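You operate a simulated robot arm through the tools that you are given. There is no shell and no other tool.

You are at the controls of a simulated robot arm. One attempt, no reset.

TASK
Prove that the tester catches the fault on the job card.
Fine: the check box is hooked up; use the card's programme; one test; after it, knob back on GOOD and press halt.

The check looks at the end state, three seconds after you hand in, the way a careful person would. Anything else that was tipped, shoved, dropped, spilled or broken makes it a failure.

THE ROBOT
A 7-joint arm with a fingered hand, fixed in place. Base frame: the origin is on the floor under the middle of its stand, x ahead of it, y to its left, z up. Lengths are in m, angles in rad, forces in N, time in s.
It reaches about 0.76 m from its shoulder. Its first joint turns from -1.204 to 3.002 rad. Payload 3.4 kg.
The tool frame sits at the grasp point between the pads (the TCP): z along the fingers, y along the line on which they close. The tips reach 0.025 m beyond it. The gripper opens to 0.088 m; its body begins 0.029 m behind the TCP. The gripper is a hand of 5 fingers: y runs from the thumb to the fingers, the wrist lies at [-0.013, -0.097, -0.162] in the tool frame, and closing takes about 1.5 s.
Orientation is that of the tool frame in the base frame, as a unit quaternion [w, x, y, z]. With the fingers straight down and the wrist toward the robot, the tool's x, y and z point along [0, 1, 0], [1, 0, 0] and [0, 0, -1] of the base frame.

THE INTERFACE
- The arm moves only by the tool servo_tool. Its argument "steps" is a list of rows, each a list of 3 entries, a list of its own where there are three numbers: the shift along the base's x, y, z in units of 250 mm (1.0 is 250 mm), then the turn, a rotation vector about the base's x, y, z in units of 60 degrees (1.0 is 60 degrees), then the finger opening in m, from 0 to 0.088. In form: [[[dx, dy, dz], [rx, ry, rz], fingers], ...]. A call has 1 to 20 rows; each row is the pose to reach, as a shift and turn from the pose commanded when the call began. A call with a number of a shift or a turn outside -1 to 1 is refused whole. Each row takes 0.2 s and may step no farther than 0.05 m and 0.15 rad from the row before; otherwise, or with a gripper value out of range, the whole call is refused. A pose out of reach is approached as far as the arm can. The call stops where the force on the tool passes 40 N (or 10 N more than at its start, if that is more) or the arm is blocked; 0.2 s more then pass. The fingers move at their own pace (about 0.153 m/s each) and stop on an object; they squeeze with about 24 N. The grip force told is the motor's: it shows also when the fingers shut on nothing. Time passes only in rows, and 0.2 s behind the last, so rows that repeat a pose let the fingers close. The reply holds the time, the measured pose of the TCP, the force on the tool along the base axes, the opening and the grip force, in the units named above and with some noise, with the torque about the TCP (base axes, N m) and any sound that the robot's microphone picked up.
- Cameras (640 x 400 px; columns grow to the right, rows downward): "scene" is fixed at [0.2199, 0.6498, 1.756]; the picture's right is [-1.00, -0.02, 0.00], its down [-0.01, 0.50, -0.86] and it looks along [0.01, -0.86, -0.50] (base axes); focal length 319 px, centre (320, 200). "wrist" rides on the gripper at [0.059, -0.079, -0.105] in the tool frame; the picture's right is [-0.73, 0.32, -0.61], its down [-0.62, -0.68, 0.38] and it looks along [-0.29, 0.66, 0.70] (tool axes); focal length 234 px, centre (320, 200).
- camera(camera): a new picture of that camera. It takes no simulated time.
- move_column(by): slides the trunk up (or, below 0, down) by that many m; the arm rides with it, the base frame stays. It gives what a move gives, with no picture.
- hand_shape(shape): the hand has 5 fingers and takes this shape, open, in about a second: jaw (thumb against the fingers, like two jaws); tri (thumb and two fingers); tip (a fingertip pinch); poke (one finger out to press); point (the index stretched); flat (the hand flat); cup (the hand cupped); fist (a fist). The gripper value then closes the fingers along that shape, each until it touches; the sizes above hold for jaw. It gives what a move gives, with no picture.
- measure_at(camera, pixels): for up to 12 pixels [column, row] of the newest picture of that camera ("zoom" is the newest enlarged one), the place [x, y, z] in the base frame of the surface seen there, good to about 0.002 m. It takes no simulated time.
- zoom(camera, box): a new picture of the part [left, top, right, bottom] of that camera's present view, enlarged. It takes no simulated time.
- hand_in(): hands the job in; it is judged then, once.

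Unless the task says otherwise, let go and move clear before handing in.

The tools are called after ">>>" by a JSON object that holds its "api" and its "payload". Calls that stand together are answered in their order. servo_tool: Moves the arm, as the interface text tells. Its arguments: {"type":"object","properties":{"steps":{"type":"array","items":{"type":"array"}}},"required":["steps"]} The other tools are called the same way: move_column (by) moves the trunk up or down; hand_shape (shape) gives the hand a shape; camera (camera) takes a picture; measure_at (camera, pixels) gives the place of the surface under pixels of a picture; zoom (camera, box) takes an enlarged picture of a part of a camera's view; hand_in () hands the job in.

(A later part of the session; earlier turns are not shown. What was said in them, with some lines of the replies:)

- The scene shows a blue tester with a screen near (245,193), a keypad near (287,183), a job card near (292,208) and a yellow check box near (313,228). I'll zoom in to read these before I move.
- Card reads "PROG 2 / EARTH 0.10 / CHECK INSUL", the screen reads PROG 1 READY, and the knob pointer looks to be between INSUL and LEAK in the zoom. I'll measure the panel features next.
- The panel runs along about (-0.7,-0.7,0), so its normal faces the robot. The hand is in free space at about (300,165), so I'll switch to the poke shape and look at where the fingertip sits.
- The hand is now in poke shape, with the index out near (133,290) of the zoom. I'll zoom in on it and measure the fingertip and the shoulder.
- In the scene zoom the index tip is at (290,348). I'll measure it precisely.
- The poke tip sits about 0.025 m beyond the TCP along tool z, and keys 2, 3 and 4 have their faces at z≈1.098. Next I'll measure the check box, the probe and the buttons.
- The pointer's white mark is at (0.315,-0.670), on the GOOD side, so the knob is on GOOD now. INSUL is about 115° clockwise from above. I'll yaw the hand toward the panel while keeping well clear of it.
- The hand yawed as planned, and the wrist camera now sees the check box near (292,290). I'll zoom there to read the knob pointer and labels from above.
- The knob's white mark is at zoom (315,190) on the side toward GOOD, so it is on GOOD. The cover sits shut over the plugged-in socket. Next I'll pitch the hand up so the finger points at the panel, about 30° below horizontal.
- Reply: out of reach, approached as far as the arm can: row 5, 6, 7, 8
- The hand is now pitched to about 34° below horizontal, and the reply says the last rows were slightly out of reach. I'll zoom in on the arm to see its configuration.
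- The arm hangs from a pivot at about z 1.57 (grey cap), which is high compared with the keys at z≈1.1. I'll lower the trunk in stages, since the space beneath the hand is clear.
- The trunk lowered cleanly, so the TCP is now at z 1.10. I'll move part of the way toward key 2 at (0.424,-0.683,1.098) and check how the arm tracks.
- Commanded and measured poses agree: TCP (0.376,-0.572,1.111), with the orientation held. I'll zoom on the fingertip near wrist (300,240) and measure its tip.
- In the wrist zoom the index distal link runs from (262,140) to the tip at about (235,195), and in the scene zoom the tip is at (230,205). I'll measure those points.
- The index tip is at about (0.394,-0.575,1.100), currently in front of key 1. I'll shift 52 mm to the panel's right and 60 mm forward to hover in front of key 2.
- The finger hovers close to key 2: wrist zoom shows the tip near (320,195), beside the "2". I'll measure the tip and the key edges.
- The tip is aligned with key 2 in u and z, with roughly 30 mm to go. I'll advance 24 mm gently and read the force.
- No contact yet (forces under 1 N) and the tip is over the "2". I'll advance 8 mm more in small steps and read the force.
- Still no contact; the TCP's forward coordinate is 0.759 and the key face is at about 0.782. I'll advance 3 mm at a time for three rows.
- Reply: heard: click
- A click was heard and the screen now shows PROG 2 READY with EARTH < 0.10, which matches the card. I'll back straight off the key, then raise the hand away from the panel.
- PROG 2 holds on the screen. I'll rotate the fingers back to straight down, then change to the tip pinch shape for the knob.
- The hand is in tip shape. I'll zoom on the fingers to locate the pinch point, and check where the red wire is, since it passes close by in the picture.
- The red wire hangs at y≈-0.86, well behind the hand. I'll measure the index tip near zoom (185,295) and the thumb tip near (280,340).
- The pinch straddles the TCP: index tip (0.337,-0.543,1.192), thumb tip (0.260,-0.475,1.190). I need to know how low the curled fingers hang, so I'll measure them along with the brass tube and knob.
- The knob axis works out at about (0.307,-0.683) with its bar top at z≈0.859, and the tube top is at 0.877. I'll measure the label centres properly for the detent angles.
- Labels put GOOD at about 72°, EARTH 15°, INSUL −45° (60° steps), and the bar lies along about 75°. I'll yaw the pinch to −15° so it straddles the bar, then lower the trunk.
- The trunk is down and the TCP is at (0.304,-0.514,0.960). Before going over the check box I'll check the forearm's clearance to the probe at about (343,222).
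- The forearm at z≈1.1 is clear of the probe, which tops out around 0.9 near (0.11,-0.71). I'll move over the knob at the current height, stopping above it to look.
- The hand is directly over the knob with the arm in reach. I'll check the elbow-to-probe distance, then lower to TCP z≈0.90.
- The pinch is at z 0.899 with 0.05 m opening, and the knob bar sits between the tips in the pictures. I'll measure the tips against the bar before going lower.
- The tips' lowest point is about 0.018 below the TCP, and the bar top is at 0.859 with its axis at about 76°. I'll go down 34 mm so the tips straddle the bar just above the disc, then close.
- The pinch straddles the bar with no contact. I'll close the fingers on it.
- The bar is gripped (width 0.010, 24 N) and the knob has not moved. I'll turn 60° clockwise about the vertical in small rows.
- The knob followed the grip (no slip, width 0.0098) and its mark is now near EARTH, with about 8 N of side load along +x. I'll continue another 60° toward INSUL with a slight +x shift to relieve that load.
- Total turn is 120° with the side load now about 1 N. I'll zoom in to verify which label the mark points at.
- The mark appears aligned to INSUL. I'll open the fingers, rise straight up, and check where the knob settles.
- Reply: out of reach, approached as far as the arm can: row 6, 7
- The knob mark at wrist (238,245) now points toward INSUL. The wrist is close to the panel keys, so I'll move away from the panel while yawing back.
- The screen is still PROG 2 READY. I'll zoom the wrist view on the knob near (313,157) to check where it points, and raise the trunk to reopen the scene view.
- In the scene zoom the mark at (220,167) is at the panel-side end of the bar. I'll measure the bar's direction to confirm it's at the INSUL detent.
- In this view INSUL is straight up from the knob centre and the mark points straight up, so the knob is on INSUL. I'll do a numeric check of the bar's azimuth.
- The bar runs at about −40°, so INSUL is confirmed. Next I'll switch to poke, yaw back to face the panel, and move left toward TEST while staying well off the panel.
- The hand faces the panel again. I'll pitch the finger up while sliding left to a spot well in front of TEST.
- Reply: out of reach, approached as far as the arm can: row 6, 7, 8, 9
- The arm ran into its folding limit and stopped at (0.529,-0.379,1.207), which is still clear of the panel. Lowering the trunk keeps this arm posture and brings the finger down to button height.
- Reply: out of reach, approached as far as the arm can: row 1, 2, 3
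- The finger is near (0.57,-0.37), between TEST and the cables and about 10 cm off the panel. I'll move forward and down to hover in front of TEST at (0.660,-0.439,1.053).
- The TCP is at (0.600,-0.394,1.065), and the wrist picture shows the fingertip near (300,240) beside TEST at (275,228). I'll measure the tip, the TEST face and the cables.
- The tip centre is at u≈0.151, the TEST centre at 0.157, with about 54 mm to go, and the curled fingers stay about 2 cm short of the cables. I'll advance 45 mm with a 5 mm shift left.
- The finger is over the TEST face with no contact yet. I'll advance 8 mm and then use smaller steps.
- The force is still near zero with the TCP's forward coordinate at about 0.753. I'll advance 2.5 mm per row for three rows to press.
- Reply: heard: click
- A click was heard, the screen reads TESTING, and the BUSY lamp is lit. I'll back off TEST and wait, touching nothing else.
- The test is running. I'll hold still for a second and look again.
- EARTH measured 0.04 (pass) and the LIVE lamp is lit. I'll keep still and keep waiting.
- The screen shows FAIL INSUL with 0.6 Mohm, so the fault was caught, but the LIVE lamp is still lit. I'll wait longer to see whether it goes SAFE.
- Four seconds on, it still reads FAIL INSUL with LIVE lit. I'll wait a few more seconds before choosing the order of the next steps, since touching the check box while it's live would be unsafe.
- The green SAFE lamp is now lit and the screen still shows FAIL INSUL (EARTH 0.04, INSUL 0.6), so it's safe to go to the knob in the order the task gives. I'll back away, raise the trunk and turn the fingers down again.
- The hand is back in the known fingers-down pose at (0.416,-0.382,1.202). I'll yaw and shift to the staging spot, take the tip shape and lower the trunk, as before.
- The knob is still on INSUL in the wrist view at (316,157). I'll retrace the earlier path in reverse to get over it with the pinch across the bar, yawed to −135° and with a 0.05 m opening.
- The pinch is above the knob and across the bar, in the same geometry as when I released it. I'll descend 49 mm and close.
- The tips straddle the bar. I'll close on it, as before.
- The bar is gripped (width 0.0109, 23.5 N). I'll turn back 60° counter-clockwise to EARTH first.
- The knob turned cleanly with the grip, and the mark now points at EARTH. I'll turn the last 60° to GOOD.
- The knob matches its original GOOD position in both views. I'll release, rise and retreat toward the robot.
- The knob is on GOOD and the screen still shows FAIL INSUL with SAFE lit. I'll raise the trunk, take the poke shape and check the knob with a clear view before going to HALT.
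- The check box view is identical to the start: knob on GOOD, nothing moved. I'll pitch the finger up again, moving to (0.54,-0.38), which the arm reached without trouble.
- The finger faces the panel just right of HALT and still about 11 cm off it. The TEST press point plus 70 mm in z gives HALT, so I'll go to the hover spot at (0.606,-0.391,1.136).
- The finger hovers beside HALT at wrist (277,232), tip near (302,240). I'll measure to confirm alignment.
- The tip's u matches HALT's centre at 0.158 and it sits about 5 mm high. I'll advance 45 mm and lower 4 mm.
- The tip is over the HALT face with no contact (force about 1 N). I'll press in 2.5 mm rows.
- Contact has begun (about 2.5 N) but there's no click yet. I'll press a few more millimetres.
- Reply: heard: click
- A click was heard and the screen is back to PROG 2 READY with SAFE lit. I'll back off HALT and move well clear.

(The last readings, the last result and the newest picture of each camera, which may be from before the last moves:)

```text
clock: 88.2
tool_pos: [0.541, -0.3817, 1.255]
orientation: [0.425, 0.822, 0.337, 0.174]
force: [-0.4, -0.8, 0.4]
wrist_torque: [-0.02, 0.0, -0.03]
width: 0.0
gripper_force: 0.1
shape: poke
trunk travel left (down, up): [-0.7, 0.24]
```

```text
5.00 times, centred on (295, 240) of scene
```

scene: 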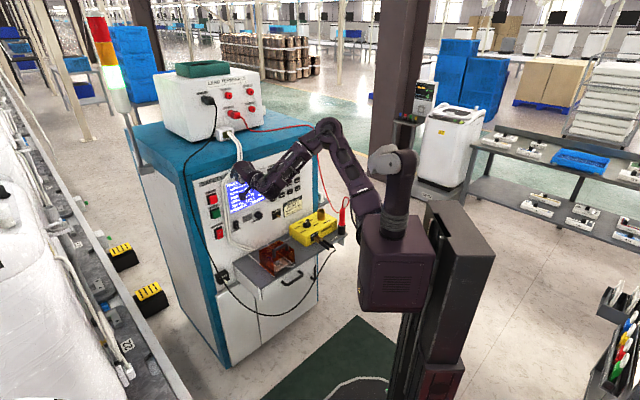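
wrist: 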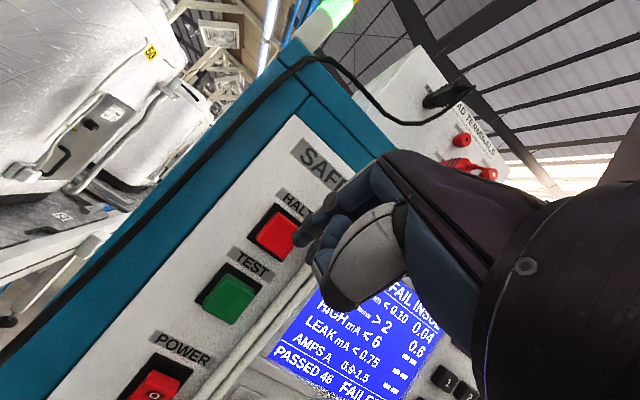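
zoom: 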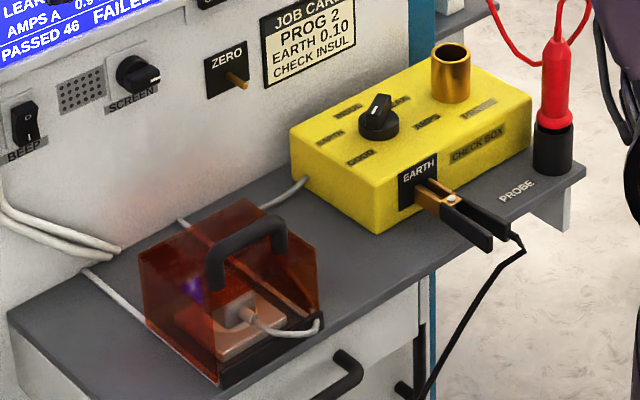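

Everything on the shelf looks undisturbed. I'll turn the fingers down and bring the hand back near its start, then do a final check of the panel.

>>> {"api": "servo_tool", "payload": {"steps": [[[-0.06, 0.0, 0], [0.083, 0.083, 0], 0.088], [[-0.12, 0.0, 0], [0.166, 0.166, 0], 0.088], [[-0.18, 0.0, 0], [0.249, 0.249, 0], 0.088], [[-0.24, 0.0, 0], [0.332, 0.332, 0], 0.088], [[-0.3, 0.0, 0], [0.415, 0.415, 0], 0.088], [[-0.36, 0.0, 0], [0.498, 0.498, 0], 0.088], [[-0.42, 0.0, 0], [0.581, 0.581, 0], 0.088], [[-0.5, 0.0, 0], [0.65, 0.65, 0], 0.088], [[-0.6, 0.0, 0], [0.65, 0.65, 0], 0.088], [[-0.72, 0.02, 0], [0.65, 0.65, 0], 0.088], [[-0.85, 0.04, 0], [0.65, 0.65, 0], 0.088], [[-0.95, 0.05, 0], [0.65, 0.65, 0], 0.088]]}}

>>> {"api": "camera", "payload": {"camera": "scene"}}

>>> {"api": "zoom", "payload": {"camera": "scene", "box": [190, 150, 350, 250]}}

>>> {"api": "zoom", "payload": {"camera": "scene", "box": [150, 55, 280, 145]}}

```text
clock: 90.8
tool_pos: [0.303, -0.3711, 1.2556]
orientation: [-0.001, 0.925, 0.381, -0.004]
force: [0.8, 0.5, -0.1]
wrist_torque: [-0.04, 0.04, -0.01]
width: 0.0
gripper_force: 0.1
shape: poke
trunk travel left (down, up): [-0.7, 0.24]
```

```text
taken
```

scene: 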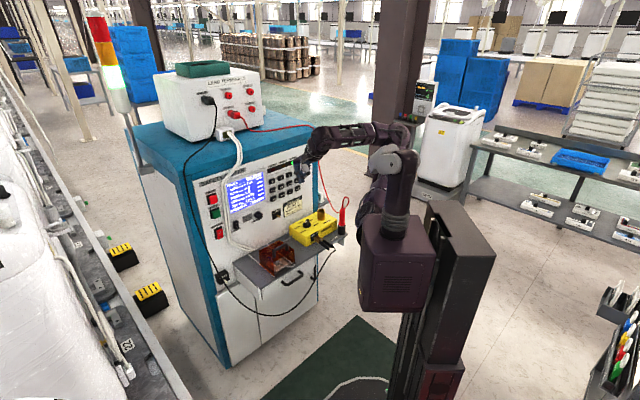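

```text
4.00 times, centred on (270, 200) of scene
```

zoom: 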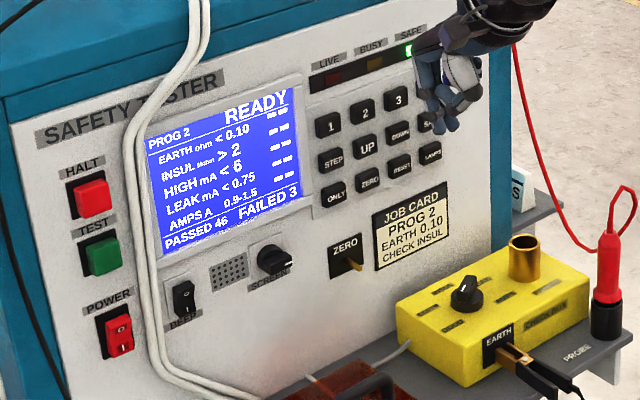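

```text
4.44 times, centred on (215, 100) of scene
```

zoom: 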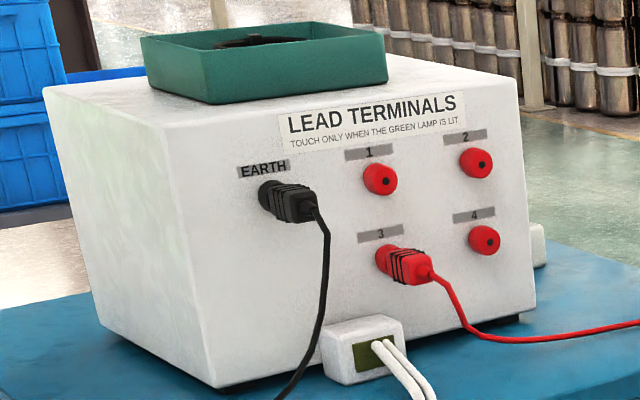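

The final views show PROG 2 READY with SAFE lit, the knob on GOOD, and the leads, probe and cover as they were. The one test showed FAIL INSUL (EARTH 0.04, INSUL 0.6), and HALT was pressed after it; the FAILED counter stayed at 3 throughout. The arm is clear, so I'm handing in.

>>> {"api": "hand_in", "payload": {}}

```text
The job is handed in.
```

The tester caught the fault on the job card. On programme 2, with the check box knob on INSUL, the one test stopped at FAIL INSUL.

| Check | Limit | Reading | Result |
|---|---|---|---|
| EARTH | below 0.10 ohm | 0.04 | pass |
| INSUL | above 2 Mohm | 0.6 | fail |

- **Programme:** the screen's EARTH limit for programme 2 was already 0.10, matching the card, so I changed no settings.
- **After the test:** the LIVE lamp stayed lit for some seconds after the fail. I waited for the green SAFE lamp, turned the knob back to GOOD, then pressed HALT.
- **End state:** the screen reads PROG 2 READY with SAFE lit and the knob on GOOD. The leads, probe and cover look as they did at the start, and the arm is clear of the tester.
- **Counter:** FAILED stayed at 3 on the screen after the test and after HALT, so the tester did not add this one to its count. I don't know whether it normally counts check box tests.
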